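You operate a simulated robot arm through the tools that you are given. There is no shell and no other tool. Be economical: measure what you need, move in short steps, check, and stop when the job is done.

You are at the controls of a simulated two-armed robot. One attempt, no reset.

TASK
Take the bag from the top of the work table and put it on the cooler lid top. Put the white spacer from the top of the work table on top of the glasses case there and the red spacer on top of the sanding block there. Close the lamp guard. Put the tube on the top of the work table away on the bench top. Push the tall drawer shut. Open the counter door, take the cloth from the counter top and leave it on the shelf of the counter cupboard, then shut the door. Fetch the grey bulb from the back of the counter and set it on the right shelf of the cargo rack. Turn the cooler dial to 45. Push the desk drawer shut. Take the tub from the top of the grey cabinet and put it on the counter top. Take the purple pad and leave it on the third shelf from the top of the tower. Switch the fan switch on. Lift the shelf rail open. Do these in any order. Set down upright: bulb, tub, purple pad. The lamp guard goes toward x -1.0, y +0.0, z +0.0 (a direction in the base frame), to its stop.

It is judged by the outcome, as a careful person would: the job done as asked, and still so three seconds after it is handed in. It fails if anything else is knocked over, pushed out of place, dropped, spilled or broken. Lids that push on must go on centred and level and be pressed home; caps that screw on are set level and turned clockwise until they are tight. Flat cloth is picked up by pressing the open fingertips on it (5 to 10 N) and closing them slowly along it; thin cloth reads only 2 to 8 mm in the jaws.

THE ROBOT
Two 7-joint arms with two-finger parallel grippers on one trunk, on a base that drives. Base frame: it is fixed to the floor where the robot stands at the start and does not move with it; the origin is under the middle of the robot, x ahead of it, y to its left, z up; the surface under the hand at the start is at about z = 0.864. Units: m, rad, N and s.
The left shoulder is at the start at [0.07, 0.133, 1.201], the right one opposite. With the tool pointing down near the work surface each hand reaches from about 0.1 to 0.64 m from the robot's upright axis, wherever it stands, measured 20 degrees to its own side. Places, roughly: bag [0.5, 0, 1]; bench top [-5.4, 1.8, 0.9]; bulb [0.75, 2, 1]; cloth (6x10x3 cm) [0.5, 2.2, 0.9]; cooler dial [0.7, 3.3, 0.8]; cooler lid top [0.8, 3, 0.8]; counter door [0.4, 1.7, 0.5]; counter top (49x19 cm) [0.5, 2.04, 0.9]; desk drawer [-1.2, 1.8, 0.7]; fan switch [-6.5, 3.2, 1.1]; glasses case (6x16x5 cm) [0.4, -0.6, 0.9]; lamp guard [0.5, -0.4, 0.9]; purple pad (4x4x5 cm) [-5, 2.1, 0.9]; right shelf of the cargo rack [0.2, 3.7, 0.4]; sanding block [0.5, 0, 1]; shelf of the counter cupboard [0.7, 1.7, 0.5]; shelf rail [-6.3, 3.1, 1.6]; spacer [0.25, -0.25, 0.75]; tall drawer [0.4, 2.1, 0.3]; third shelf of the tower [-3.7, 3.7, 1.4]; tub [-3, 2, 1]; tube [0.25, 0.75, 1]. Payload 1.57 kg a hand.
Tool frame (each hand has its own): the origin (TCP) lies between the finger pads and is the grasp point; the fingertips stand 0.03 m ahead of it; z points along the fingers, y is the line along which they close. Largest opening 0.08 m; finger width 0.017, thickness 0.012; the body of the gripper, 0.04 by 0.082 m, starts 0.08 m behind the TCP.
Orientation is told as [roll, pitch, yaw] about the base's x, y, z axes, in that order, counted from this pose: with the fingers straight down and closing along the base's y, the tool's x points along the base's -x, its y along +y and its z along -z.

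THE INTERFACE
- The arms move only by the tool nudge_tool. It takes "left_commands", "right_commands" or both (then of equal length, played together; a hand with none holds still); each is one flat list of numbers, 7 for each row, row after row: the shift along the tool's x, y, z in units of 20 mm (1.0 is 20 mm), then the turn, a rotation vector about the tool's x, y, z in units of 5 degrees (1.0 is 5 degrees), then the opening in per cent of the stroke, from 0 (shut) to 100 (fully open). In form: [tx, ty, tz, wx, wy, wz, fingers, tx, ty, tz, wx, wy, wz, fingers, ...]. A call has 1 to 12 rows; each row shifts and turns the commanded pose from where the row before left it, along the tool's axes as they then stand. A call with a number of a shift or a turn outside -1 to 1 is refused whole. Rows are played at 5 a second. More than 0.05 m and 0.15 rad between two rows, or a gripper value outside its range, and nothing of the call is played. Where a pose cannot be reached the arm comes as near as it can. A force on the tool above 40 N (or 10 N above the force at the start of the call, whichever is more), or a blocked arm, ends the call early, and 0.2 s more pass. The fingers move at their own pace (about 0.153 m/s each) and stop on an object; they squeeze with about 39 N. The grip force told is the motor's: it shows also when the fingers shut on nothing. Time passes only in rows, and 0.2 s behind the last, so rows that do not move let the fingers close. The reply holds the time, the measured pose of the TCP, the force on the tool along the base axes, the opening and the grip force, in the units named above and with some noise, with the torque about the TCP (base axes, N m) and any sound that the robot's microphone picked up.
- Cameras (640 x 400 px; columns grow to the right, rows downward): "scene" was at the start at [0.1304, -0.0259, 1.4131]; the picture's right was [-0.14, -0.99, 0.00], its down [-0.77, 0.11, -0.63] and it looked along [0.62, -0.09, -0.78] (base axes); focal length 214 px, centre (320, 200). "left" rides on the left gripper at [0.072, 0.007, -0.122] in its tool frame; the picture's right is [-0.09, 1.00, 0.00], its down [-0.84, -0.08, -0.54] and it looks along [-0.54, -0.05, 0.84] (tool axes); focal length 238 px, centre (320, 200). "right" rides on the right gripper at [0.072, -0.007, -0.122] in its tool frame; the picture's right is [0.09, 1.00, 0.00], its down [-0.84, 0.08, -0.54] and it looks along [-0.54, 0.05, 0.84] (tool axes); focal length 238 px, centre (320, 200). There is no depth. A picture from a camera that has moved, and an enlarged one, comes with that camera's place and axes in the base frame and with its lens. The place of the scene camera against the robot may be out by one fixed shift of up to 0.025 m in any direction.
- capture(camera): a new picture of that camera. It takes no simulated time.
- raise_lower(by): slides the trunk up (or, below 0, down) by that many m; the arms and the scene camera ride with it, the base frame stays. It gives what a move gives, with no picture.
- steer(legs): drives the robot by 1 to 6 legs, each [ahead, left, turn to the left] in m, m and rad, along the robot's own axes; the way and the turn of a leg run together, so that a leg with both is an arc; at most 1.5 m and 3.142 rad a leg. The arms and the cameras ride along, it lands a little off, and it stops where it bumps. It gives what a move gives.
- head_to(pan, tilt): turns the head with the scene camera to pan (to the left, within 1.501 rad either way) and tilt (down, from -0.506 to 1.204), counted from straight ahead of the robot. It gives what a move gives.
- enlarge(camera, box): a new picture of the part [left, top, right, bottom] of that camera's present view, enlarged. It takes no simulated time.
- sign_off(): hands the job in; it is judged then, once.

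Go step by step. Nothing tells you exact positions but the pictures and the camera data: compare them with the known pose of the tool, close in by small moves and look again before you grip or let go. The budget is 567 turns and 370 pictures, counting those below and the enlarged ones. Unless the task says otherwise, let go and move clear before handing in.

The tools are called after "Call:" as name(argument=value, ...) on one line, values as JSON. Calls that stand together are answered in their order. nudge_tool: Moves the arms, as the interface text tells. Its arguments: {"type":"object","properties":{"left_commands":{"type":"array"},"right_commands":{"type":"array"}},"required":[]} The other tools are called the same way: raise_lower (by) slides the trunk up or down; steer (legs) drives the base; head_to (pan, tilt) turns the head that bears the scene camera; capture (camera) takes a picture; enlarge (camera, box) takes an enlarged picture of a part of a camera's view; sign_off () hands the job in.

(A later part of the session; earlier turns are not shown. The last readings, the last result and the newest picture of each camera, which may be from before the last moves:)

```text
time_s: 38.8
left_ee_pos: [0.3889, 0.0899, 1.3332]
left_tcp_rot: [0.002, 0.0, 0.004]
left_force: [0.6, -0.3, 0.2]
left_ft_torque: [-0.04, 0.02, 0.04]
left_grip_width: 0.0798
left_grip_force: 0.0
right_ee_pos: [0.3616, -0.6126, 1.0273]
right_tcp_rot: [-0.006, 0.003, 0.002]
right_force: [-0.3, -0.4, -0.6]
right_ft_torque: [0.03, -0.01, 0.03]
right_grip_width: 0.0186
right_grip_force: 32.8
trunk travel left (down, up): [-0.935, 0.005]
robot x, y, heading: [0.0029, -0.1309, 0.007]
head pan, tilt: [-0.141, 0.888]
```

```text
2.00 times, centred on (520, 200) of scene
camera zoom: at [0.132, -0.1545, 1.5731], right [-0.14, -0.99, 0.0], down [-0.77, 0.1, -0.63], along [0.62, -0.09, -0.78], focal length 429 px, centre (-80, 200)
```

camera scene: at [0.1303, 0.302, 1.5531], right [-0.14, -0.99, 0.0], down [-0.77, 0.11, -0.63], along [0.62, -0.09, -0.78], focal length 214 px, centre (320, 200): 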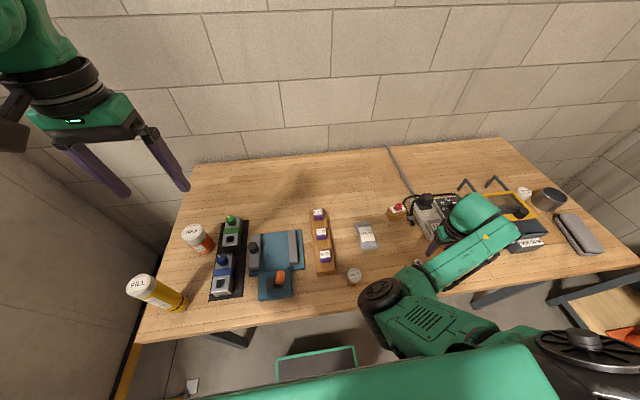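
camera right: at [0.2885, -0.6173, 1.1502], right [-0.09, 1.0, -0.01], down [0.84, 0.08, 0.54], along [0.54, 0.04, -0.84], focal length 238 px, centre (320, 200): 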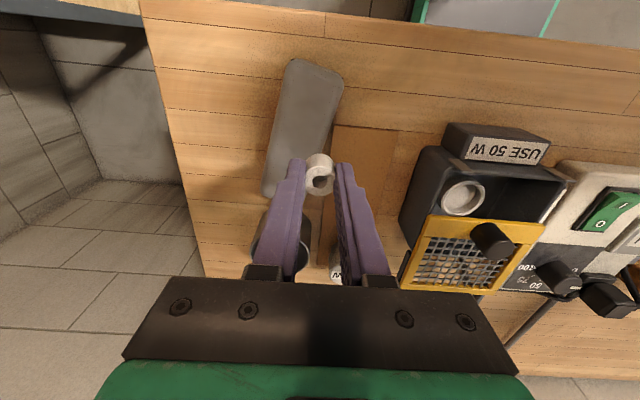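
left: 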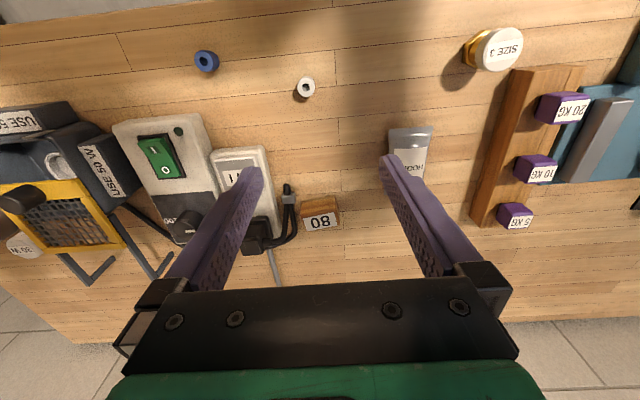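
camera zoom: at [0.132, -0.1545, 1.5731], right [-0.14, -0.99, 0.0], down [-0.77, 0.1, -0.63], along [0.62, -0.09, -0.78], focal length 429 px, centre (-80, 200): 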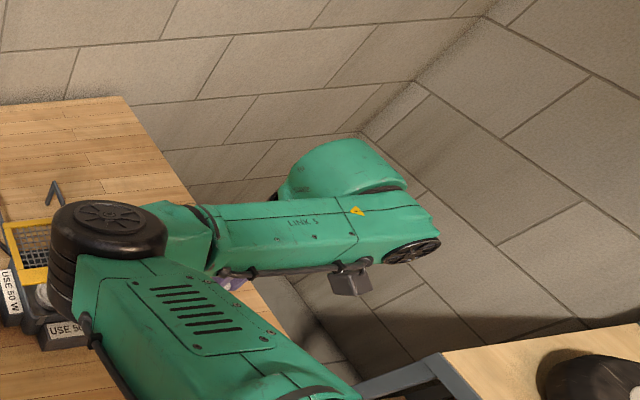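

Case centre ≈ (0.363,-0.630). Shift over it and lower with the trunk.

Call:
nudge_tool(right_commands=[-0.1, -0.85, 0, 0, 0, 0, 0])

Call:
raise_lower(by=-0.06)

Call:
enlarge(camera="right", box=[200, 30, 440, 220])

```text
time_s: 39.2
left_ee_pos: [0.3878, 0.0868, 1.3339]
left_tcp_rot: [0.002, 0.0, 0.003]
left_force: [-0.7, 0.5, 0.1]
left_ft_torque: [0.01, -0.03, -0.01]
left_grip_width: 0.0799
left_grip_force: 0.1
right_ee_pos: [0.3623, -0.6323, 1.0253]
right_tcp_rot: [-0.004, 0.003, 0.001]
right_force: [0.6, -0.1, -0.5]
right_ft_torque: [0.03, 0.01, -0.01]
right_grip_width: 0.0182
right_grip_force: 32.6
trunk travel left (down, up): [-0.935, 0.005]
robot x, y, heading: [-0.0016, -0.1319, 0.006]
head pan, tilt: [-0.141, 0.888]
```

```text
time_s: 40.2
left_ee_pos: [0.3889, 0.0877, 1.2739]
left_tcp_rot: [-0.001, 0.0, 0.002]
left_force: [-0.5, 0.7, -0.7]
left_ft_torque: [0.01, 0.0, 0.02]
left_grip_width: 0.0802
left_grip_force: 0.1
right_ee_pos: [0.362, -0.6308, 0.9676]
right_tcp_rot: [-0.005, 0.002, 0.001]
right_force: [0.0, 0.6, -0.2]
right_ft_torque: [-0.02, 0.01, 0.03]
right_grip_width: 0.0183
right_grip_force: 32.8
trunk travel left (down, up): [-0.875, 0.065]
robot x, y, heading: [-0.0001, -0.1325, 0.004]
head pan, tilt: [-0.141, 0.888]
```

```text
2.11 times, centred on (320, 125) of right
camera zoom: at [0.2903, -0.6356, 1.0898], right [-0.09, 1.0, -0.01], down [0.84, 0.08, 0.54], along [0.54, 0.05, -0.84], focal length 502 px, centre (320, 358)
```

zoom: 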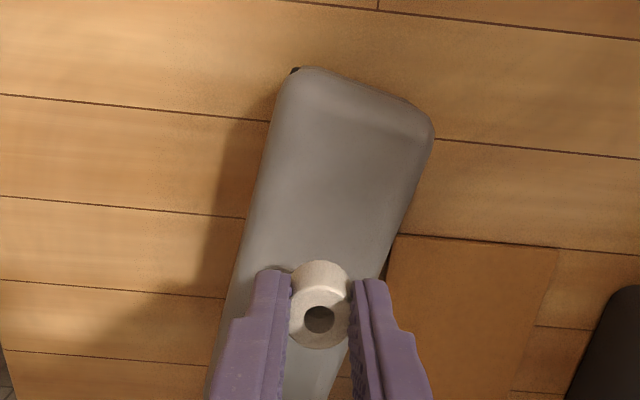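

Longitudinal centre is nearer x≈0.375; shift 12 mm and lower to contact.

Call:
nudge_tool(right_commands=[-0.6, -0.1, 0.3, 0, 0, 0, 0, 0, 0, 0.2, 0, 0, 0, 0, 0, 0, 0.2, 0, 0, 0, 0])

Call:
enlarge(camera="right", box=[200, 30, 440, 220])

```text
time_s: 41.0
left_ee_pos: [0.3882, 0.0884, 1.2741]
left_tcp_rot: [0.0, 0.0, 0.004]
left_force: [-0.5, -0.2, -0.7]
left_ft_torque: [0.0, 0.01, 0.01]
left_grip_width: 0.08
left_grip_force: 0.0
right_ee_pos: [0.3753, -0.6326, 0.9521]
right_tcp_rot: [-0.005, 0.005, 0.002]
right_force: [-0.8, -0.4, 0.2]
right_ft_torque: [0.05, -0.02, 0.01]
right_grip_width: 0.0181
right_grip_force: 32.7
trunk travel left (down, up): [-0.875, 0.065]
robot x, y, heading: [0.0018, -0.1339, 0.006]
head pan, tilt: [-0.141, 0.888]
```

```text
2.11 times, centred on (320, 125) of right
camera zoom: at [0.3026, -0.6377, 1.0755], right [-0.09, 1.0, -0.01], down [0.84, 0.08, 0.54], along [0.54, 0.05, -0.84], focal length 502 px, centre (320, 358)
```

zoom: 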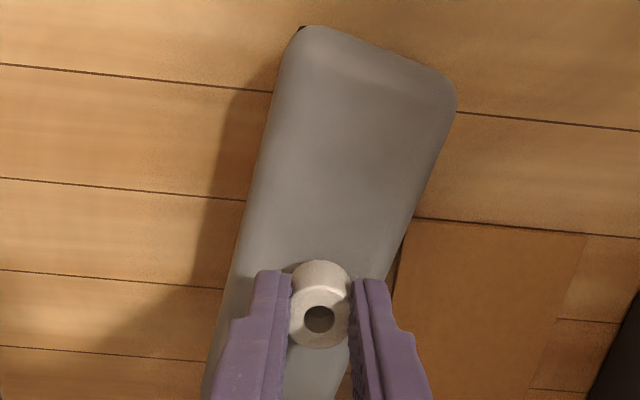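

Call:
nudge_tool(right_commands=[0, 0, 0.15, 0, 0, 0, 0, 0, 0, 0.15, 0, 0, 0, 0])

```text
time_s: 41.6
left_ee_pos: [0.3879, 0.0887, 1.2745]
left_tcp_rot: [-0.001, 0.0, 0.004]
left_force: [-0.7, 0.8, 0.8]
left_ft_torque: [0.04, 0.0, -0.01]
left_grip_width: 0.0797
left_grip_force: 0.0
right_ee_pos: [0.3748, -0.6338, 0.9471]
right_tcp_rot: [-0.006, 0.002, 0.002]
right_force: [0.1, -0.2, 0.3]
right_ft_torque: [-0.03, 0.01, 0.0]
right_grip_width: 0.0199
right_grip_force: 33.2
trunk travel left (down, up): [-0.875, 0.065]
robot x, y, heading: [0.0029, -0.1301, 0.006]
head pan, tilt: [-0.141, 0.888]
```

Call:
nudge_tool(right_commands=[0, 0, 0.15, 0, 0, 0, 0, 0, 0, 0.15, 0, 0, 0, 0])

```text
time_s: 42.2
left_ee_pos: [0.3882, 0.0912, 1.2742]
left_tcp_rot: [0.0, -0.001, 0.004]
left_force: [0.1, -0.3, 0.0]
left_ft_torque: [0.02, -0.03, 0.02]
left_grip_width: 0.0801
left_grip_force: 0.0
right_ee_pos: [0.375, -0.6327, 0.9439]
right_tcp_rot: [-0.011, 0.0, 0.001]
right_force: [1.4, -2.3, 14.8]
right_ft_torque: [0.0, -0.1, -0.01]
right_grip_width: 0.0201
right_grip_force: 33.6
trunk travel left (down, up): [-0.875, 0.065]
robot x, y, heading: [-0.0053, -0.1324, 0.001]
head pan, tilt: [-0.141, 0.888]
```

Contact with 15 N. Release and rise, then look.

Call:
nudge_tool(right_commands=[0, 0, -0.1, 0, 0, 0, 0, 0, 0, 0, 0, 0, 0, 50, 0, 0, 0, 0, 0, 0, 50, 0, 0, -0.5, 0, 0, 0, 50, 0, 0, -1, 0, 0, 0, 50])

Call:
raise_lower(by=0.05)

Call:
capture(camera="right")

```text
time_s: 43.4
left_ee_pos: [0.3893, 0.0875, 1.2745]
left_tcp_rot: [0.0, 0.0, 0.003]
left_force: [0.2, -0.2, 0.9]
left_ft_torque: [0.0, -0.02, -0.03]
left_grip_width: 0.0801
left_grip_force: 0.1
right_ee_pos: [0.3752, -0.6323, 0.9748]
right_tcp_rot: [-0.003, 0.004, 0.002]
right_force: [-0.4, -0.2, -0.3]
right_ft_torque: [-0.02, 0.01, -0.02]
right_grip_width: 0.04
right_grip_force: 0.0
trunk travel left (down, up): [-0.875, 0.065]
robot x, y, heading: [0.0021, -0.1296, 0.005]
head pan, tilt: [-0.141, 0.888]
```

```text
time_s: 44.3
left_ee_pos: [0.3883, 0.0887, 1.3226]
left_tcp_rot: [0.001, 0.0, 0.004]
left_force: [-0.3, -0.2, -0.7]
left_ft_torque: [0.02, -0.02, 0.0]
left_grip_width: 0.0801
left_grip_force: 0.1
right_ee_pos: [0.3754, -0.6335, 1.0232]
right_tcp_rot: [-0.006, 0.004, 0.001]
right_force: [0.4, 0.3, -0.5]
right_ft_torque: [-0.03, -0.01, -0.01]
right_grip_width: 0.04
right_grip_force: 0.1
trunk travel left (down, up): [-0.925, 0.015]
robot x, y, heading: [0.0046, -0.1305, 0.003]
head pan, tilt: [-0.141, 0.888]
```

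```text
337 pictures are left
camera right: at [0.303, -0.6377, 1.1457], right [-0.09, 1.0, -0.01], down [0.84, 0.08, 0.54], along [0.54, 0.05, -0.84], focal length 238 px, centre (320, 200)
```

right: 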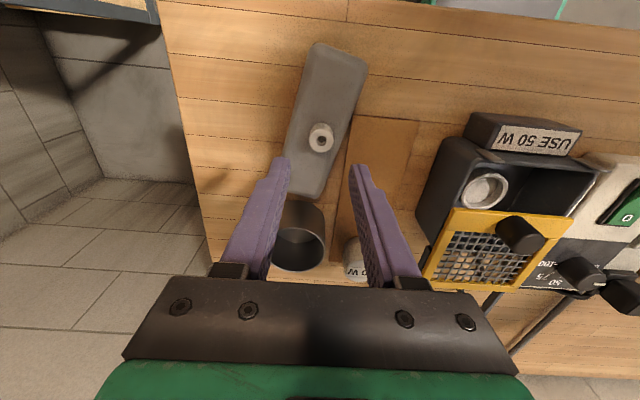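

White spacer is on the case. Next the lamp guard: its knob is near (0.445,-0.417,0.958). Drive left and position over it.

Call:
steer(legs=[[0, 0.215, 0]])

Call:
nudge_tool(right_commands=[-0.9, 0, 0, 0, 0, 0, 80, -0.9, 0, 0, 0, 0, 0, 80, -0.9, 0, 0, 0, 0, 0, 80, -0.6, 0, 0, 0, 0, 0, 80])

Call:
capture(camera="right")

```text
time_s: 46.0
left_ee_pos: [0.3881, 0.2991, 1.3254]
left_tcp_rot: [0.006, 0.0, 0.001]
left_force: [-0.5, -0.8, -0.4]
left_ft_torque: [0.09, 0.02, -0.01]
left_grip_width: 0.0801
left_grip_force: 0.1
right_ee_pos: [0.373, -0.4205, 1.022]
right_tcp_rot: [-0.003, 0.005, -0.001]
right_force: [0.0, -0.3, -0.1]
right_ft_torque: [0.04, 0.0, -0.01]
right_grip_width: 0.0401
right_grip_force: 0.0
trunk travel left (down, up): [-0.925, 0.015]
robot x, y, heading: [0.0013, 0.0849, 0.003]
head pan, tilt: [-0.141, 0.888]
```

```text
time_s: 47.0
left_ee_pos: [0.3882, 0.3045, 1.3243]
left_tcp_rot: [-0.001, 0.0, 0.003]
left_force: [-0.2, -0.7, -0.3]
left_ft_torque: [-0.02, 0.01, 0.02]
left_grip_width: 0.0802
left_grip_force: 0.1
right_ee_pos: [0.4389, -0.4183, 1.0232]
right_tcp_rot: [-0.007, 0.003, 0.001]
right_force: [0.8, -0.2, 0.8]
right_ft_torque: [0.02, 0.0, 0.03]
right_grip_width: 0.0641
right_grip_force: 0.0
trunk travel left (down, up): [-0.925, 0.015]
robot x, y, heading: [-0.0003, 0.0809, 0.005]
head pan, tilt: [-0.141, 0.888]
```

```text
336 pictures are left
camera right: at [0.3675, -0.4222, 1.1457], right [-0.09, 1.0, -0.01], down [0.84, 0.08, 0.54], along [0.54, 0.04, -0.84], focal length 238 px, centre (320, 200)
```

right: 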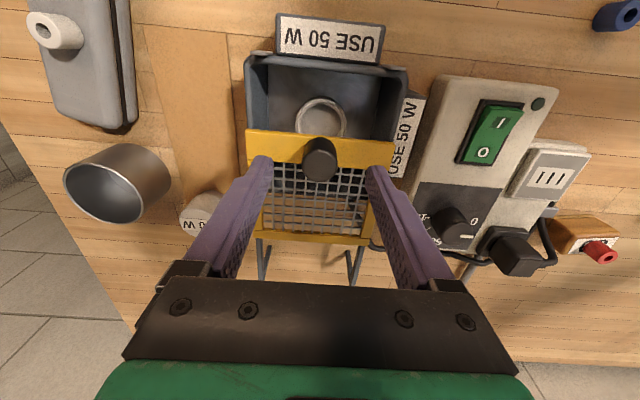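

Knob centred. Lower, and close gently around it.

Call:
nudge_tool(right_commands=[-0.25, 0, 0.9, 0, 0, 0, 70, 0, 0, 0.9, 0, 0, 0, 70, 0, 0, 0.6, 0, 0, 0, 70])

Call:
capture(camera="right")

```text
time_s: 47.8
left_ee_pos: [0.3884, 0.3025, 1.3238]
left_tcp_rot: [0.0, -0.001, 0.002]
left_force: [-0.8, -0.3, 0.4]
left_ft_torque: [-0.03, 0.0, 0.01]
left_grip_width: 0.0799
left_grip_force: 0.1
right_ee_pos: [0.4439, -0.4183, 0.9746]
right_tcp_rot: [-0.004, 0.001, 0.0]
right_force: [0.3, 0.0, -0.1]
right_ft_torque: [-0.01, 0.02, -0.02]
right_grip_width: 0.0561
right_grip_force: 0.1
trunk travel left (down, up): [-0.925, 0.015]
robot x, y, heading: [0.0047, 0.0807, 0.006]
head pan, tilt: [-0.141, 0.888]
```

```text
335 pictures are left
camera right: at [0.3718, -0.4235, 1.097], right [-0.09, 1.0, 0.0], down [0.84, 0.08, 0.54], along [0.54, 0.05, -0.84], focal length 238 px, centre (320, 200)
```

right: 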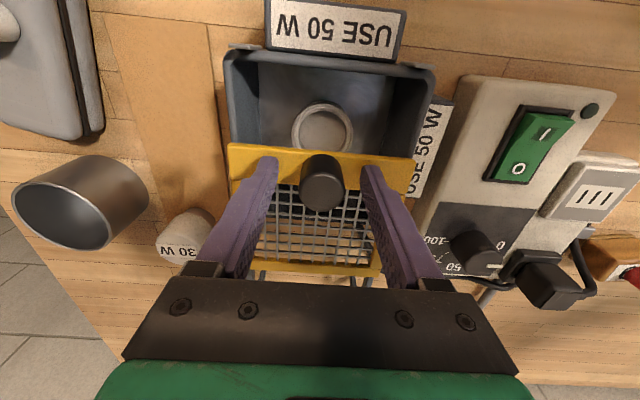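

Fingers straddle the knob. Close and drag toward -x.

Call:
nudge_tool(right_commands=[0, 0, 0, 0, 0, 0, 10, 0, 0, 0, 0, 0, 0, 10, 0.5, 0, 0, 0, 0, 0, 10, 0.5, 0, 0, 0, 0, 0, 10, 0.5, 0, 0, 0, 0, 0, 10, 0.5, 0, 0, 0, 0, 0, 10])

Call:
capture(camera="right")

```text
time_s: 49.2
left_ee_pos: [0.3887, 0.3025, 1.3241]
left_tcp_rot: [0.002, 0.001, 0.0]
left_force: [0.6, -0.1, -0.6]
left_ft_torque: [-0.01, 0.0, 0.0]
left_grip_width: 0.0798
left_grip_force: 0.1
right_ee_pos: [0.4037, -0.4176, 0.9749]
right_tcp_rot: [-0.004, 0.006, 0.0]
right_force: [0.1, 4.4, -5.6]
right_ft_torque: [1.0, -0.2, -0.05]
right_grip_width: 0.0289
right_grip_force: 38.4
trunk travel left (down, up): [-0.925, 0.015]
robot x, y, heading: [0.0011, 0.0834, 0.003]
head pan, tilt: [-0.141, 0.888]
```

```text
334 pictures are left
camera right: at [0.3323, -0.422, 1.0971], right [-0.09, 1.0, 0.0], down [0.84, 0.08, 0.54], along [0.54, 0.05, -0.84], focal length 238 px, centre (320, 200)
```

right: 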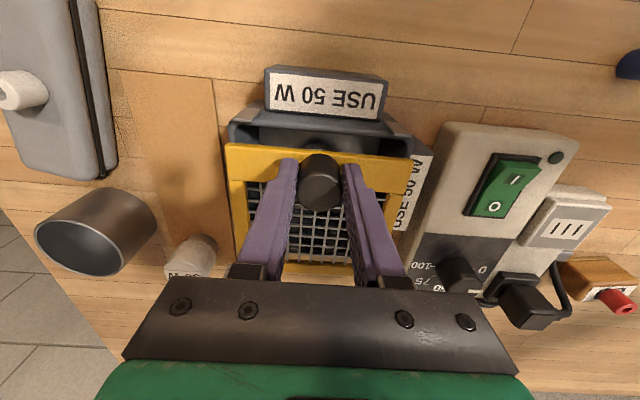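

It slides. Continue until the stop.

Call:
nudge_tool(right_commands=[0.5, 0, 0, 0, 0, 0, 10, 0.5, 0, 0, 0, 0, 0, 10, 0.5, 0, 0, 0, 0, 0, 10, 0.5, 0, 0, 0, 0, 0, 10, 0.4, 0, 0, 0, 0, 0, 10, 0.4, 0, 0, 0, 0, 0, 10])

Call:
capture(camera="right")

```text
time_s: 50.6
left_ee_pos: [0.3903, 0.3024, 1.3221]
left_tcp_rot: [0.002, 0.001, 0.001]
left_force: [0.6, -0.4, 0.1]
left_ft_torque: [0.01, 0.03, -0.01]
left_grip_width: 0.0796
left_grip_force: 0.1
right_ee_pos: [0.3477, -0.418, 0.9747]
right_tcp_rot: [-0.006, 0.007, -0.002]
right_force: [0.4, 0.6, -0.3]
right_ft_torque: [0.01, 0.01, 0.0]
right_grip_width: 0.008
right_grip_force: 0.0
trunk travel left (down, up): [-0.925, 0.015]
robot x, y, heading: [0.002, 0.0863, 0.004]
head pan, tilt: [-0.141, 0.888]
```

```text
333 pictures are left
camera right: at [0.2763, -0.4228, 1.0974], right [-0.09, 1.0, -0.01], down [0.84, 0.08, 0.54], along [0.53, 0.04, -0.84], focal length 238 px, centre (320, 200)
```

right: 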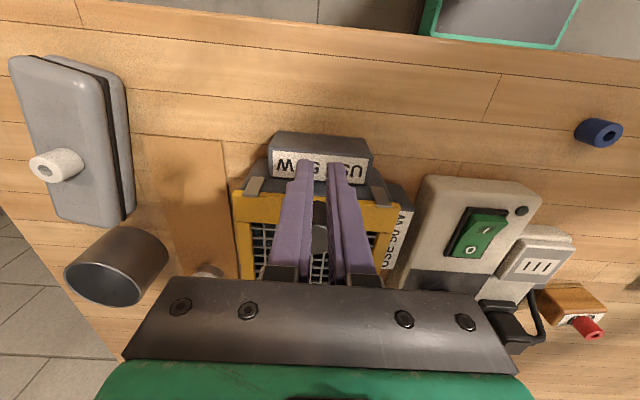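

The fingers slipped off the knob, maybe at the stop. Rise and look.

Call:
nudge_tool(right_commands=[0, 0, -1, 0, 0, 0, 10, 0, 0, -1, 0, 0, 0, 10, -0.5, 0, 0, 0, 0, 0, 10])

Call:
enlarge(camera="right", box=[180, 60, 480, 270])

```text
time_s: 51.4
left_ee_pos: [0.3904, 0.3029, 1.3235]
left_tcp_rot: [0.001, 0.002, 0.003]
left_force: [-0.2, -0.8, 0.8]
left_ft_torque: [0.0, -0.03, 0.05]
left_grip_width: 0.0801
left_grip_force: 0.0
right_ee_pos: [0.359, -0.4176, 1.0156]
right_tcp_rot: [-0.004, 0.004, 0.0]
right_force: [-0.1, 0.1, -0.3]
right_ft_torque: [0.02, 0.01, -0.02]
right_grip_width: 0.0079
right_grip_force: 0.0
trunk travel left (down, up): [-0.925, 0.015]
robot x, y, heading: [0.0011, 0.0865, 0.005]
head pan, tilt: [-0.141, 0.888]
```

```text
1.90 times, centred on (330, 165) of right
camera zoom: at [0.2874, -0.4223, 1.1381], right [-0.09, 1.0, -0.01], down [0.84, 0.08, 0.54], along [0.54, 0.05, -0.84], focal length 454 px, centre (301, 267)
```

zoom: 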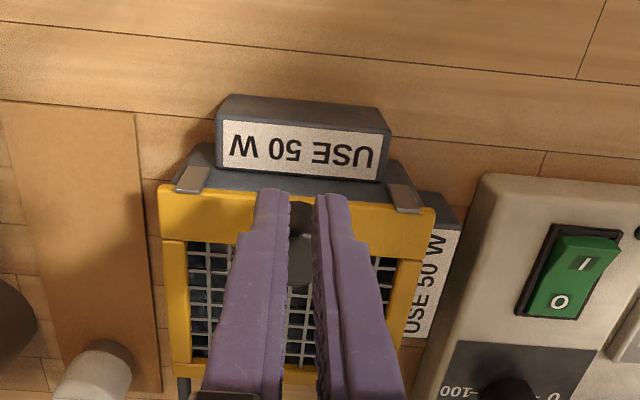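

It looks seated against the grey stops. I verify by pushing the knob from behind with closed fingers.

Call:
nudge_tool(right_commands=[-1, 0, 0, 0, 0, 0, 0, -1, 0, 0, 0, 0, 0, 0, -1, 0, 0, 0, 0, 0, 0, -0.8, 0, 0, 0, 0, 0, 0, 0, 0, 1, 0, 0, 0, 0, 0, 0, 1, 0, 0, 0, 0, 0.4, 0, 0, 0, 0, 0, 0, 0.3, 0, 0, 0, 0, 0, 0, 0.3, 0, 0, 0, 0, 0, 0, 0.3, 0, 0, 0, 0, 0, 0])

Call:
capture(camera="right")

```text
time_s: 53.6
left_ee_pos: [0.3943, 0.3036, 1.3231]
left_tcp_rot: [0.001, 0.004, 0.002]
left_force: [-0.4, 0.4, 0.2]
left_ft_torque: [-0.02, 0.0, 0.04]
left_grip_width: 0.0801
left_grip_force: 0.1
right_ee_pos: [0.4155, -0.4179, 0.9761]
right_tcp_rot: [-0.008, 0.002, 0.002]
right_force: [15.4, -3.2, 5.9]
right_ft_torque: [-0.05, -0.44, 0.03]
right_grip_width: 0.0003
right_grip_force: 21.2
trunk travel left (down, up): [-0.925, 0.015]
robot x, y, heading: [-0.0015, 0.085, 0.002]
head pan, tilt: [-0.141, 0.888]
```

```text
331 pictures are left
camera right: at [0.3427, -0.422, 1.0976], right [-0.09, 1.0, -0.01], down [0.84, 0.08, 0.54], along [0.54, 0.04, -0.84], focal length 238 px, centre (320, 200)
```

right: 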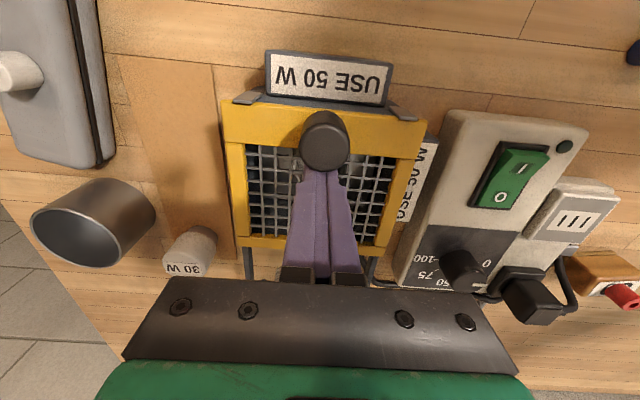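

Guard is firmly at its stop. Back off, rise, and drive right so the left hand can take the bag.

Call:
nudge_tool(right_commands=[-0.6, 0, 0, 0, 0, 0, 0, 0, 0, -1, 0, 0, 0, 0, 0, 0, -1, 0, 0, 0, 0, 0, 0, -1, 0, 0, 0, 0, 0.5, 0, -1, 0, 0, 0, 0, 0.5, 0, -1, 0, 0, 0, 0])

Call:
steer(legs=[[0, -0.17, 0]])

Call:
capture(camera="left")

Call:
capture(camera="scene")

```text
time_s: 55.0
left_ee_pos: [0.3892, 0.303, 1.3238]
left_tcp_rot: [0.001, 0.0, 0.003]
left_force: [-0.7, -0.1, -0.5]
left_ft_torque: [0.0, -0.02, -0.02]
left_grip_width: 0.0798
left_grip_force: 0.1
right_ee_pos: [0.4001, -0.4167, 1.077]
right_tcp_rot: [-0.004, 0.004, -0.001]
right_force: [-0.6, 0.9, -0.3]
right_ft_torque: [-0.04, -0.03, 0.0]
right_grip_width: 0.0
right_grip_force: 21.3
trunk travel left (down, up): [-0.925, 0.015]
robot x, y, heading: [-0.0015, 0.0853, 0.006]
head pan, tilt: [-0.141, 0.888]
```

```text
time_s: 56.4
left_ee_pos: [0.3897, 0.1374, 1.3244]
left_tcp_rot: [-0.002, 0.001, 0.003]
left_force: [0.0, -0.5, 0.6]
left_ft_torque: [-0.01, -0.03, -0.01]
left_grip_width: 0.0797
left_grip_force: 0.0
right_ee_pos: [0.4011, -0.5839, 1.0771]
right_tcp_rot: [-0.008, 0.004, 0.001]
right_force: [-1.1, 0.1, 0.1]
right_ft_torque: [-0.03, 0.0, -0.02]
right_grip_width: 0.0001
right_grip_force: 21.4
trunk travel left (down, up): [-0.925, 0.015]
robot x, y, heading: [0.0008, -0.0883, 0.003]
head pan, tilt: [-0.141, 0.888]
```

```text
330 pictures are left
camera left: at [0.3183, 0.1439, 1.4456], right [0.09, 1.0, 0.0], down [0.84, -0.07, 0.54], along [0.54, -0.05, -0.84], focal length 238 px, centre (320, 200)
```

left: 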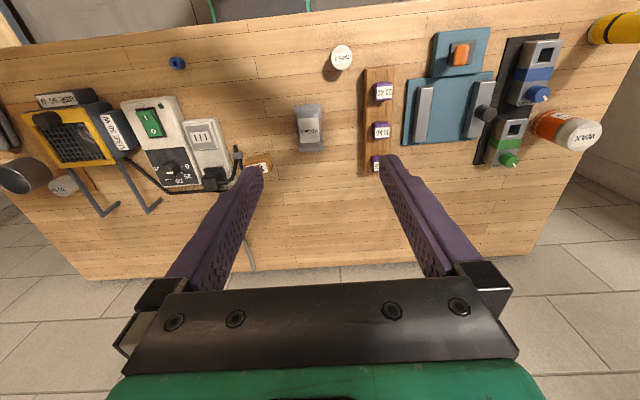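

```text
329 pictures are left
camera scene: at [0.1316, -0.1066, 1.5631], right [-0.14, -0.99, 0.0], down [-0.77, 0.1, -0.63], along [0.62, -0.09, -0.78], focal length 214 px, centre (320, 200)
```

scene: 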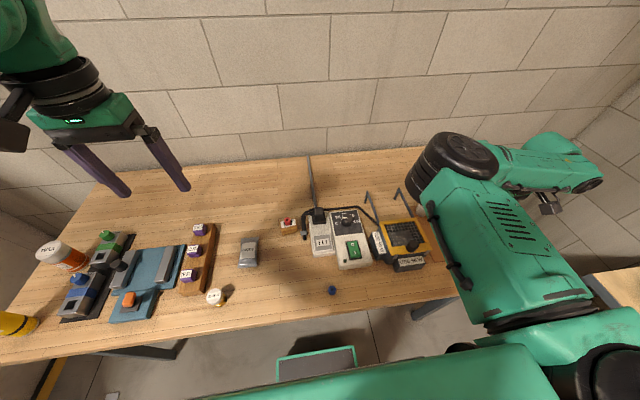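

The bag lies at about (0.476,0.104). Bring the left hand down toward it.

Call:
nudge_tool(left_commands=[-0.4, -0.15, 1, 0, 0, 0, 100, -0.4, -0.15, 1, 0, 0, 0, 100, -0.4, -0.15, 1, 0, 0, 0, 100, -0.4, -0.15, 1, 0, 0, 0, 100, -0.4, -0.15, 1, 0, 0, 0, 100, -0.4, -0.15, 1, 0, 0, 0, 100, -0.4, -0.15, 1, 0, 0, 0, 100, -0.4, -0.15, 1, 0, 0, 0, 100, -0.4, -0.15, 1, 0, 0, 0, 100, -0.4, -0.15, 1, 0, 0, 0, 100, 0, 0, 1, 0, 0, 0, 100, 0, 0, 1, 0, 0, 0, 100])

Call:
nudge_tool(left_commands=[0, 0, 1, 0, 0, 0, 100, 0, 0, 1, 0, 0, 0, 100, 0, 0, 1, 0, 0, 0, 100])

Call:
capture(camera="left")

```text
time_s: 59.0
left_ee_pos: [0.4693, 0.1042, 1.0836]
left_tcp_rot: [0.001, -0.001, 0.003]
left_force: [0.1, -0.4, 1.1]
left_ft_torque: [-0.01, 0.02, 0.02]
left_grip_width: 0.08
left_grip_force: 0.1
right_ee_pos: [0.4003, -0.5885, 1.0761]
right_tcp_rot: [-0.003, 0.002, 0.0]
right_force: [-0.5, 0.7, 0.1]
right_ft_torque: [0.01, 0.0, 0.02]
right_grip_width: 0.0001
right_grip_force: 21.7
trunk travel left (down, up): [-0.925, 0.015]
robot x, y, heading: [0.0007, -0.0874, 0.002]
head pan, tilt: [-0.141, 0.888]
```

```text
time_s: 59.8
left_ee_pos: [0.4688, 0.1043, 1.0224]
left_tcp_rot: [0.0, -0.001, 0.003]
left_force: [-0.4, -0.4, -0.4]
left_ft_torque: [-0.01, -0.02, -0.01]
left_grip_width: 0.08
left_grip_force: 0.1
right_ee_pos: [0.4008, -0.5876, 1.0757]
right_tcp_rot: [-0.006, 0.005, 0.0]
right_force: [0.7, -0.2, 0.0]
right_ft_torque: [0.01, -0.01, -0.03]
right_grip_width: 0.0001
right_grip_force: 21.5
trunk travel left (down, up): [-0.925, 0.015]
robot x, y, heading: [-0.0012, -0.0849, 0.001]
head pan, tilt: [-0.141, 0.888]
```

```text
328 pictures are left
camera left: at [0.3985, 0.1101, 1.1457], right [0.09, 1.0, 0.0], down [0.84, -0.08, 0.54], along [0.54, -0.05, -0.84], focal length 238 px, centre (320, 200)
```

left: 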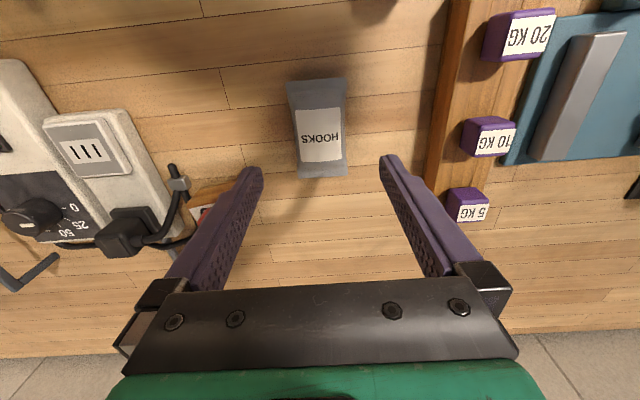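

Bag centre ≈ (0.473,0.104), about 6 cm wide. Descend and pinch it across its width.

Call:
nudge_tool(left_commands=[-0.2, 0, 1, 0, 0, 0, 100, 0, 0, 1, 0, 0, 0, 100, 0, 0, 1, 0, 0, 0, 100, 0, 0, 1, 0, 0, 0, 100, 0, 0, 1, 0, 0, 0, 100, 0, 0, 1, 0, 0, 0, 100])

Call:
capture(camera="left")

```text
time_s: 61.2
left_ee_pos: [0.4736, 0.1035, 0.9036]
left_tcp_rot: [0.003, 0.0, 0.001]
left_force: [-0.1, -0.2, -0.6]
left_ft_torque: [-0.01, -0.01, 0.03]
left_grip_width: 0.0804
left_grip_force: 0.1
right_ee_pos: [0.401, -0.5883, 1.0747]
right_tcp_rot: [-0.006, 0.004, 0.0]
right_force: [-0.1, -0.1, -0.7]
right_ft_torque: [-0.05, 0.03, -0.02]
right_grip_width: 0.0
right_grip_force: 21.2
trunk travel left (down, up): [-0.925, 0.015]
robot x, y, heading: [0.0029, -0.0828, 0.007]
head pan, tilt: [-0.141, 0.888]
```

```text
327 pictures are left
camera left: at [0.403, 0.1099, 1.0262], right [0.09, 1.0, 0.0], down [0.84, -0.08, 0.54], along [0.54, -0.05, -0.84], focal length 238 px, centre (320, 200)
```

left: 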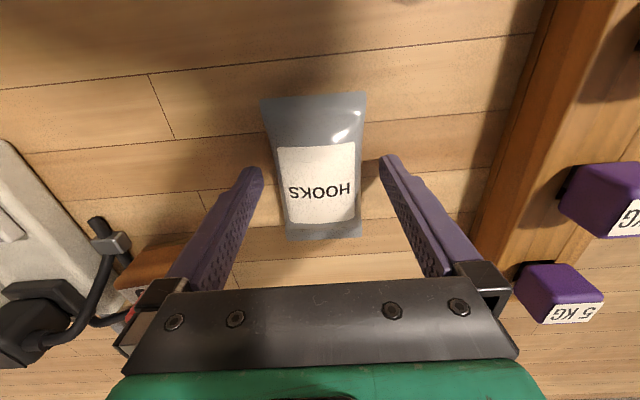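

Call:
nudge_tool(left_commands=[0, 0, 0.25, 0, 0, 0, 90, 0, 0, 0, 0, 0, 0, 60, 0, 0, 0, 0, 0, 0, 30, 0, 0, 0, 0, 0, 0, 0, 0, 0, 0, 0, 0, 0, 0])

Call:
capture(camera="left")

```text
time_s: 62.4
left_ee_pos: [0.4735, 0.1037, 0.8994]
left_tcp_rot: [0.002, 0.0, 0.002]
left_force: [0.7, -1.1, 1.5]
left_ft_torque: [0.03, 0.0, -0.03]
left_grip_width: 0.061
left_grip_force: 39.1
right_ee_pos: [0.4003, -0.5872, 1.0764]
right_tcp_rot: [-0.006, 0.004, 0.0]
right_force: [0.2, 0.7, 0.3]
right_ft_torque: [-0.01, 0.0, -0.04]
right_grip_width: 0.0
right_grip_force: 21.8
trunk travel left (down, up): [-0.925, 0.015]
robot x, y, heading: [0.0053, -0.0833, -0.004]
head pan, tilt: [-0.141, 0.888]
```

```text
326 pictures are left
camera left: at [0.403, 0.1095, 1.0214], right [0.09, 1.0, 0.0], down [0.84, -0.08, 0.54], along [0.54, -0.05, -0.84], focal length 238 px, centre (320, 200)
```

left: 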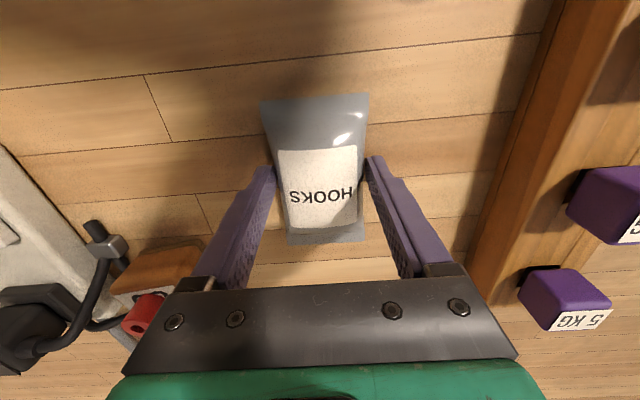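

Bag is gripped. Lift it and look around to plan the drive.

Call:
nudge_tool(left_commands=[0, 0, -1, 0, 0, 0, 0, 0, 0, -1, 0, 0, 0, 0, 0, 0, -1, 0, 0, 0, 0, 0, 0, -1, 0, 0, 0, 0, 0, 0, -1, 0, 0, 0, 0, 0, 0, -1, 0, 0, 0, 0, 0, 0, -1, 0, 0, 0, 0, 1, 0, -1, 0, 0, 0, 0, 1, 0, -1, 0, 0, 0, 0, 1, 0, -1, 0, 0, 0, 0, 1, 0, -1, 0, 0, 0, 0, 1, 0, -1, 0, 0, 0, 0])

Call:
head_to(pan=1.2, tilt=0.45)

Call:
capture(camera="scene")

```text
time_s: 65.0
left_ee_pos: [0.3718, 0.103, 1.1385]
left_tcp_rot: [0.001, 0.0, 0.002]
left_force: [-0.6, 0.0, -1.1]
left_ft_torque: [0.0, 0.02, -0.01]
left_grip_width: 0.0607
left_grip_force: 38.9
right_ee_pos: [0.3994, -0.5872, 1.0763]
right_tcp_rot: [-0.005, 0.002, 0.002]
right_force: [0.4, -0.5, 0.6]
right_ft_torque: [-0.01, -0.02, -0.01]
right_grip_width: 0.0
right_grip_force: 21.6
trunk travel left (down, up): [-0.925, 0.015]
robot x, y, heading: [0.0007, -0.0865, 0.002]
head pan, tilt: [-0.141, 0.888]
```

```text
time_s: 66.5
left_ee_pos: [0.3744, 0.1032, 1.1393]
left_tcp_rot: [0.001, 0.0, 0.002]
left_force: [0.8, -0.2, -1.7]
left_ft_torque: [0.0, 0.04, -0.01]
left_grip_width: 0.0606
left_grip_force: 39.3
right_ee_pos: [0.4019, -0.5878, 1.0759]
right_tcp_rot: [-0.005, 0.003, 0.002]
right_force: [0.2, 0.3, -0.8]
right_ft_torque: [0.01, 0.02, -0.01]
right_grip_width: 0.0001
right_grip_force: 21.2
trunk travel left (down, up): [-0.925, 0.015]
robot x, y, heading: [-0.0016, -0.0848, 0.003]
head pan, tilt: [1.201, 0.45]
```

```text
325 pictures are left
camera scene: at [0.0896, -0.0151, 1.6005], right [0.93, -0.36, 0.0], down [-0.16, -0.41, -0.9], along [0.32, 0.84, -0.44], focal length 214 px, centre (320, 200)
```

scene: 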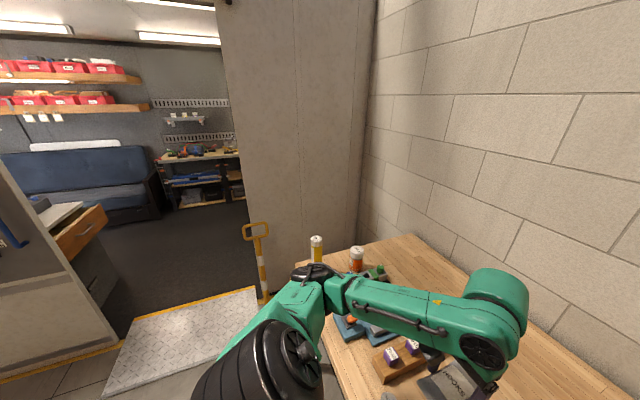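

A doorway with a ramp opens to the left. I look around more.

Call:
head_to(pan=1.5, tilt=0.5)

Call:
capture(camera="scene")

Call:
head_to(pan=-1.5, tilt=0.5)

Call:
capture(camera="scene")

```text
time_s: 67.3
left_ee_pos: [0.3738, 0.1032, 1.1386]
left_tcp_rot: [0.001, 0.0, 0.002]
left_force: [0.4, -0.5, -0.6]
left_ft_torque: [-0.03, 0.03, 0.0]
left_grip_width: 0.0606
left_grip_force: 39.2
right_ee_pos: [0.4006, -0.5873, 1.0751]
right_tcp_rot: [-0.006, 0.003, 0.001]
right_force: [-0.6, -0.3, 0.1]
right_ft_torque: [0.01, -0.01, 0.01]
right_grip_width: 0.0002
right_grip_force: 21.2
trunk travel left (down, up): [-0.925, 0.015]
robot x, y, heading: [0.0035, -0.0874, 0.002]
head pan, tilt: [1.499, 0.499]
```

```text
324 pictures are left
camera scene: at [0.0628, -0.0102, 1.5961], right [1.0, -0.07, 0.0], down [-0.03, -0.48, -0.88], along [0.06, 0.88, -0.48], focal length 214 px, centre (320, 200)
```

scene: 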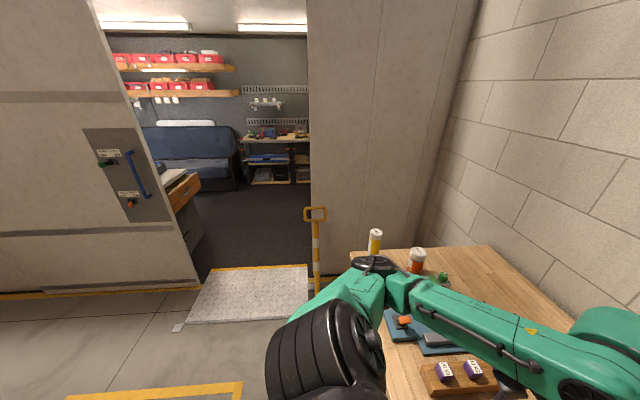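

```text
time_s: 69.9
left_ee_pos: [0.3739, 0.1037, 1.1382]
left_tcp_rot: [0.0, 0.001, 0.002]
left_force: [-1.1, 0.7, -2.1]
left_ft_torque: [0.01, 0.01, 0.01]
left_grip_width: 0.0608
left_grip_force: 38.8
right_ee_pos: [0.4009, -0.5878, 1.0756]
right_tcp_rot: [-0.003, 0.003, 0.0]
right_force: [0.2, 0.4, 0.5]
right_ft_torque: [0.0, 0.01, -0.01]
right_grip_width: 0.0001
right_grip_force: 21.0
trunk travel left (down, up): [-0.925, 0.015]
robot x, y, heading: [-0.0014, -0.0856, 0.003]
head pan, tilt: [-1.499, 0.499]
```

```text
323 pictures are left
camera scene: at [0.0634, -0.1916, 1.5961], right [-1.0, -0.08, 0.0], down [-0.04, 0.48, -0.88], along [0.07, -0.88, -0.48], focal length 214 px, centre (320, 200)
```

scene: 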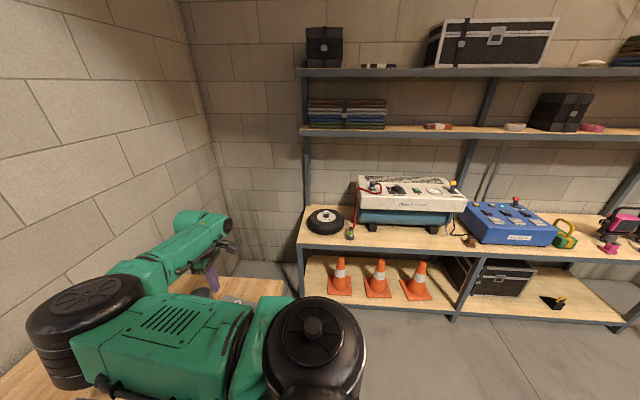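

The van doorway spans x≈-0.85…0.05 at y≈1.0–1.5, with the ramp. The right arm sticks out too wide, so I back off and tuck it forward.

Call:
steer(legs=[[-0.43, 0, 0]])

Call:
nudge_tool(right_commands=[-0.9, 0.9, 0, 0, 0, 0, 0, -0.9, 0.9, 0, 0, 0, 0, 0, -0.9, 0.9, 0, 0, 0, 0, 0, -0.9, 0.9, 0, 0, 0, 0, 0, -0.9, 0.9, 0, 0, 0, 0, 0, -0.9, 0.9, 0, 0, 0, 0, 0, -0.9, 0.9, 0, 0, 0, 0, 0, -0.9, 0.9, 0, 0, 0, 0, 0, 0, 0.9, 0, 0, 0, 0, 0, 0, 0.9, 0, 0, 0, 0, 0, 0, 0.9, 0, 0, 0, 0, 0, 0, 0.9, 0, 0, 0, 0, 0])

Call:
nudge_tool(right_commands=[0, 0.9, 0, 0, 0, 0, 0, 0, 0.9, 0, 0, 0, 0, 0, 0, 0.9, 0, 0, 0, 0, 0, 0, 0.9, 0, 0, 0, 0, 0, 0, 0.9, 0, 0, 0, 0, 0])

Call:
head_to(pan=-0.3, tilt=0.8)

Call:
capture(camera="scene")

```text
time_s: 72.5
left_ee_pos: [-0.0554, 0.1023, 1.1381]
left_tcp_rot: [0.0, 0.002, -0.002]
left_force: [0.2, 0.1, -1.1]
left_ft_torque: [0.03, 0.0, 0.01]
left_grip_width: 0.0606
left_grip_force: 39.3
right_ee_pos: [-0.0292, -0.5895, 1.0761]
right_tcp_rot: [-0.004, 0.006, -0.003]
right_force: [0.9, 0.2, 0.1]
right_ft_torque: [0.01, 0.02, 0.02]
right_grip_width: 0.0
right_grip_force: 21.7
trunk travel left (down, up): [-0.925, 0.015]
robot x, y, heading: [-0.4297, -0.086, 0.001]
head pan, tilt: [-1.499, 0.499]
```

```text
time_s: 75.2
left_ee_pos: [-0.0564, 0.1026, 1.1378]
left_tcp_rot: [-0.001, 0.0, -0.002]
left_force: [1.1, 0.8, -1.8]
left_ft_torque: [0.0, 0.02, 0.01]
left_grip_width: 0.0607
left_grip_force: 39.1
right_ee_pos: [0.1119, -0.3726, 1.0746]
right_tcp_rot: [-0.007, 0.002, -0.004]
right_force: [0.1, 0.9, -0.5]
right_ft_torque: [-0.01, 0.01, 0.06]
right_grip_width: 0.0004
right_grip_force: 20.9
trunk travel left (down, up): [-0.925, 0.015]
robot x, y, heading: [-0.4325, -0.0876, 0.0]
head pan, tilt: [-1.499, 0.499]
```

```text
time_s: 76.3
left_ee_pos: [-0.0564, 0.1016, 1.1387]
left_tcp_rot: [0.001, -0.001, -0.001]
left_force: [-0.5, 0.4, -1.5]
left_ft_torque: [0.02, 0.01, 0.01]
left_grip_width: 0.0607
left_grip_force: 38.8
right_ee_pos: [0.1125, -0.2831, 1.0746]
right_tcp_rot: [-0.006, 0.003, -0.002]
right_force: [-0.9, -0.2, -0.3]
right_ft_torque: [0.0, 0.03, -0.01]
right_grip_width: 0.0
right_grip_force: 21.1
trunk travel left (down, up): [-0.925, 0.015]
robot x, y, heading: [-0.4338, -0.0873, 0.003]
head pan, tilt: [-1.499, 0.499]
```

```text
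time_s: 77.8
left_ee_pos: [-0.0564, 0.1017, 1.1384]
left_tcp_rot: [-0.001, 0.001, -0.001]
left_force: [0.4, 0.3, -0.8]
left_ft_torque: [-0.01, 0.01, -0.01]
left_grip_width: 0.0606
left_grip_force: 39.2
right_ee_pos: [0.1118, -0.2836, 1.0749]
right_tcp_rot: [-0.006, 0.004, 0.0]
right_force: [-0.4, 0.1, -0.1]
right_ft_torque: [0.02, 0.0, 0.0]
right_grip_width: 0.0002
right_grip_force: 21.6
trunk travel left (down, up): [-0.925, 0.015]
robot x, y, heading: [-0.4296, -0.0863, -0.001]
head pan, tilt: [-0.3, 0.799]
```

```text
322 pictures are left
camera scene: at [-0.2974, -0.1257, 1.5701], right [-0.3, -0.96, 0.0], down [-0.69, 0.21, -0.7], along [0.67, -0.21, -0.72], focal length 214 px, centre (320, 200)
```

scene: 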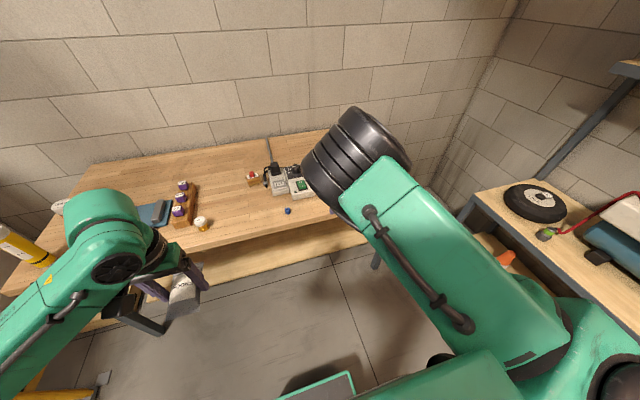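

Right arm is now forward. Turn left to face the doorway and look.

Call:
steer(legs=[[0, 0, 1.571]])

Call:
head_to(pan=0, tilt=0.5)

Call:
capture(camera="scene")

```text
time_s: 82.0
left_ee_pos: [-0.6166, 0.2865, 1.1379]
left_tcp_rot: [0.002, 0.0, 1.567]
left_force: [0.1, 0.1, -0.5]
left_ft_torque: [-0.02, -0.01, -0.02]
left_grip_width: 0.0608
left_grip_force: 39.2
right_ee_pos: [-0.2323, 0.455, 1.0741]
right_tcp_rot: [-0.005, 0.003, 1.565]
right_force: [0.7, 0.2, 0.1]
right_ft_torque: [0.04, -0.01, 0.04]
right_grip_width: 0.0002
right_grip_force: 20.9
trunk travel left (down, up): [-0.925, 0.015]
robot x, y, heading: [-0.4292, -0.0877, 1.565]
head pan, tilt: [-0.3, 0.799]
```

```text
time_s: 82.8
left_ee_pos: [-0.6172, 0.2873, 1.1378]
left_tcp_rot: [0.0, 0.0, 1.566]
left_force: [-0.2, -0.2, -1.9]
left_ft_torque: [-0.04, -0.02, 0.0]
left_grip_width: 0.0608
left_grip_force: 39.3
right_ee_pos: [-0.2321, 0.4563, 1.0729]
right_tcp_rot: [-0.005, 0.003, 1.567]
right_force: [-0.2, 0.4, 0.1]
right_ft_torque: [-0.01, -0.04, -0.02]
right_grip_width: 0.0001
right_grip_force: 21.3
trunk travel left (down, up): [-0.925, 0.015]
robot x, y, heading: [-0.427, -0.0891, 1.566]
head pan, tilt: [0.0, 0.499]
```

```text
321 pictures are left
camera scene: at [-0.4248, 0.0393, 1.596], right [1.0, 0.0, 0.0], down [0.0, -0.48, -0.88], along [0.0, 0.88, -0.48], focal length 214 px, centre (320, 200)
```

scene: 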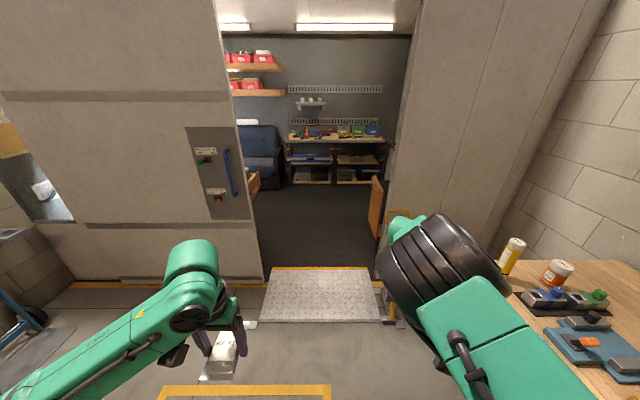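

The opening is about 1.1 m wide, centred near x=-0.4. Drive up through it.

Call:
steer(legs=[[1.2, 0, 0]])

Call:
capture(camera="scene")

```text
time_s: 87.7
left_ee_pos: [-0.607, 1.3467, 1.125]
left_tcp_rot: [0.013, 0.027, 1.545]
left_force: [1.3, -0.9, -1.2]
left_ft_torque: [0.08, -0.03, -0.02]
left_grip_width: 0.0606
left_grip_force: 39.3
right_ee_pos: [-0.1804, 1.4375, 1.0256]
right_tcp_rot: [-0.05, 0.16, 1.422]
right_force: [-0.4, -2.2, 1.2]
right_ft_torque: [0.12, 0.02, 0.01]
right_grip_width: 0.0002
right_grip_force: 21.8
trunk travel left (down, up): [-0.925, 0.015]
robot x, y, heading: [-0.4253, 0.9476, 1.557]
head pan, tilt: [0.0, 0.499]
stopped in leg 1: the robot was blocked; the commanded pose is now the measured one
```

```text
320 pictures are left
camera scene: at [-0.4175, 1.0122, 1.6043], right [1.0, -0.01, 0.0], down [-0.01, -0.44, -0.9], along [0.01, 0.9, -0.44], focal length 214 px, centre (320, 200)
```

scene: 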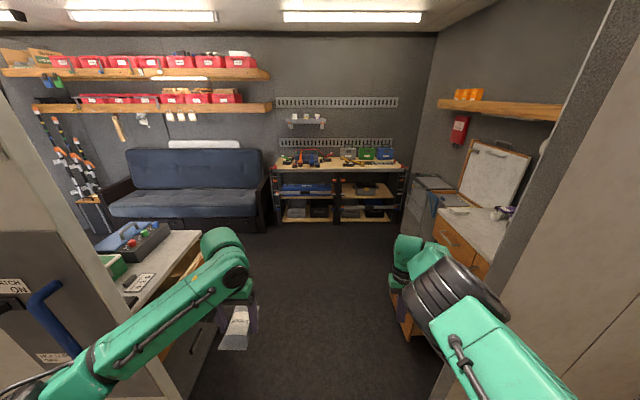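

Blocked, and the right arm was deflected. Look for the contact.

Call:
capture(camera="right")

Call:
head_to(pan=-0.7, tilt=0.7)

Call:
capture(camera="scene")

```text
319 pictures are left
camera right: at [-0.1883, 1.3879, 1.1585], right [-1.0, 0.05, -0.03], down [0.03, 0.92, 0.4], along [0.05, 0.39, -0.92], focal length 238 px, centre (320, 200)
```

right: 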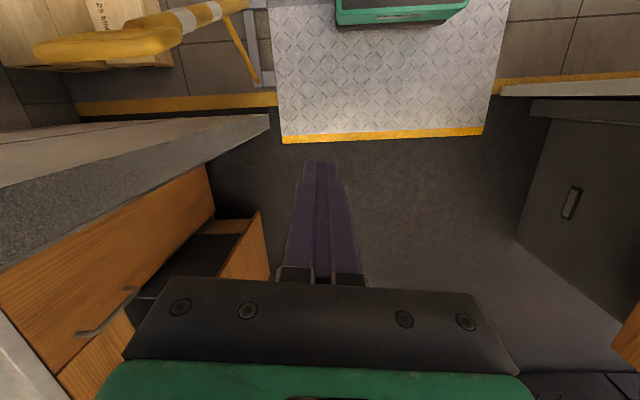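

```text
time_s: 88.7
left_ee_pos: [-0.6087, 1.3629, 1.119]
left_tcp_rot: [0.013, 0.043, 1.545]
left_force: [-0.2, -0.9, -1.5]
left_ft_torque: [0.0, 0.01, -0.02]
left_grip_width: 0.0605
left_grip_force: 38.8
right_ee_pos: [-0.1834, 1.4536, 1.0203]
right_tcp_rot: [-0.051, 0.173, 1.428]
right_force: [-0.9, 0.1, -0.4]
right_ft_torque: [-0.02, -0.01, 0.03]
right_grip_width: 0.0003
right_grip_force: 21.0
trunk travel left (down, up): [-0.925, 0.015]
robot x, y, heading: [-0.4255, 0.9517, 1.559]
head pan, tilt: [-0.7, 0.7]
```

```text
318 pictures are left
camera scene: at [-0.3641, 1.0094, 1.5845], right [0.76, -0.65, -0.02], down [-0.42, -0.47, -0.78], along [0.5, 0.6, -0.63], focal length 214 px, centre (320, 200)
```

scene: 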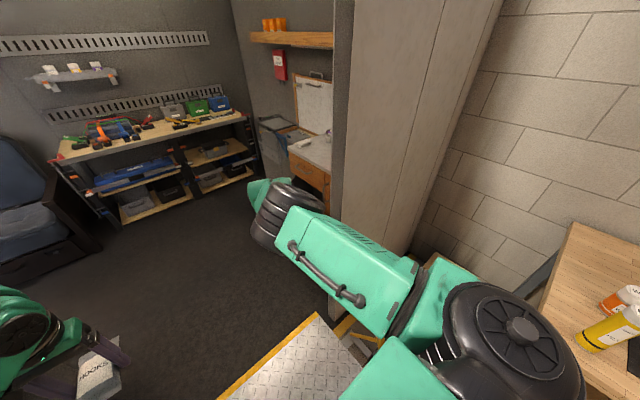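

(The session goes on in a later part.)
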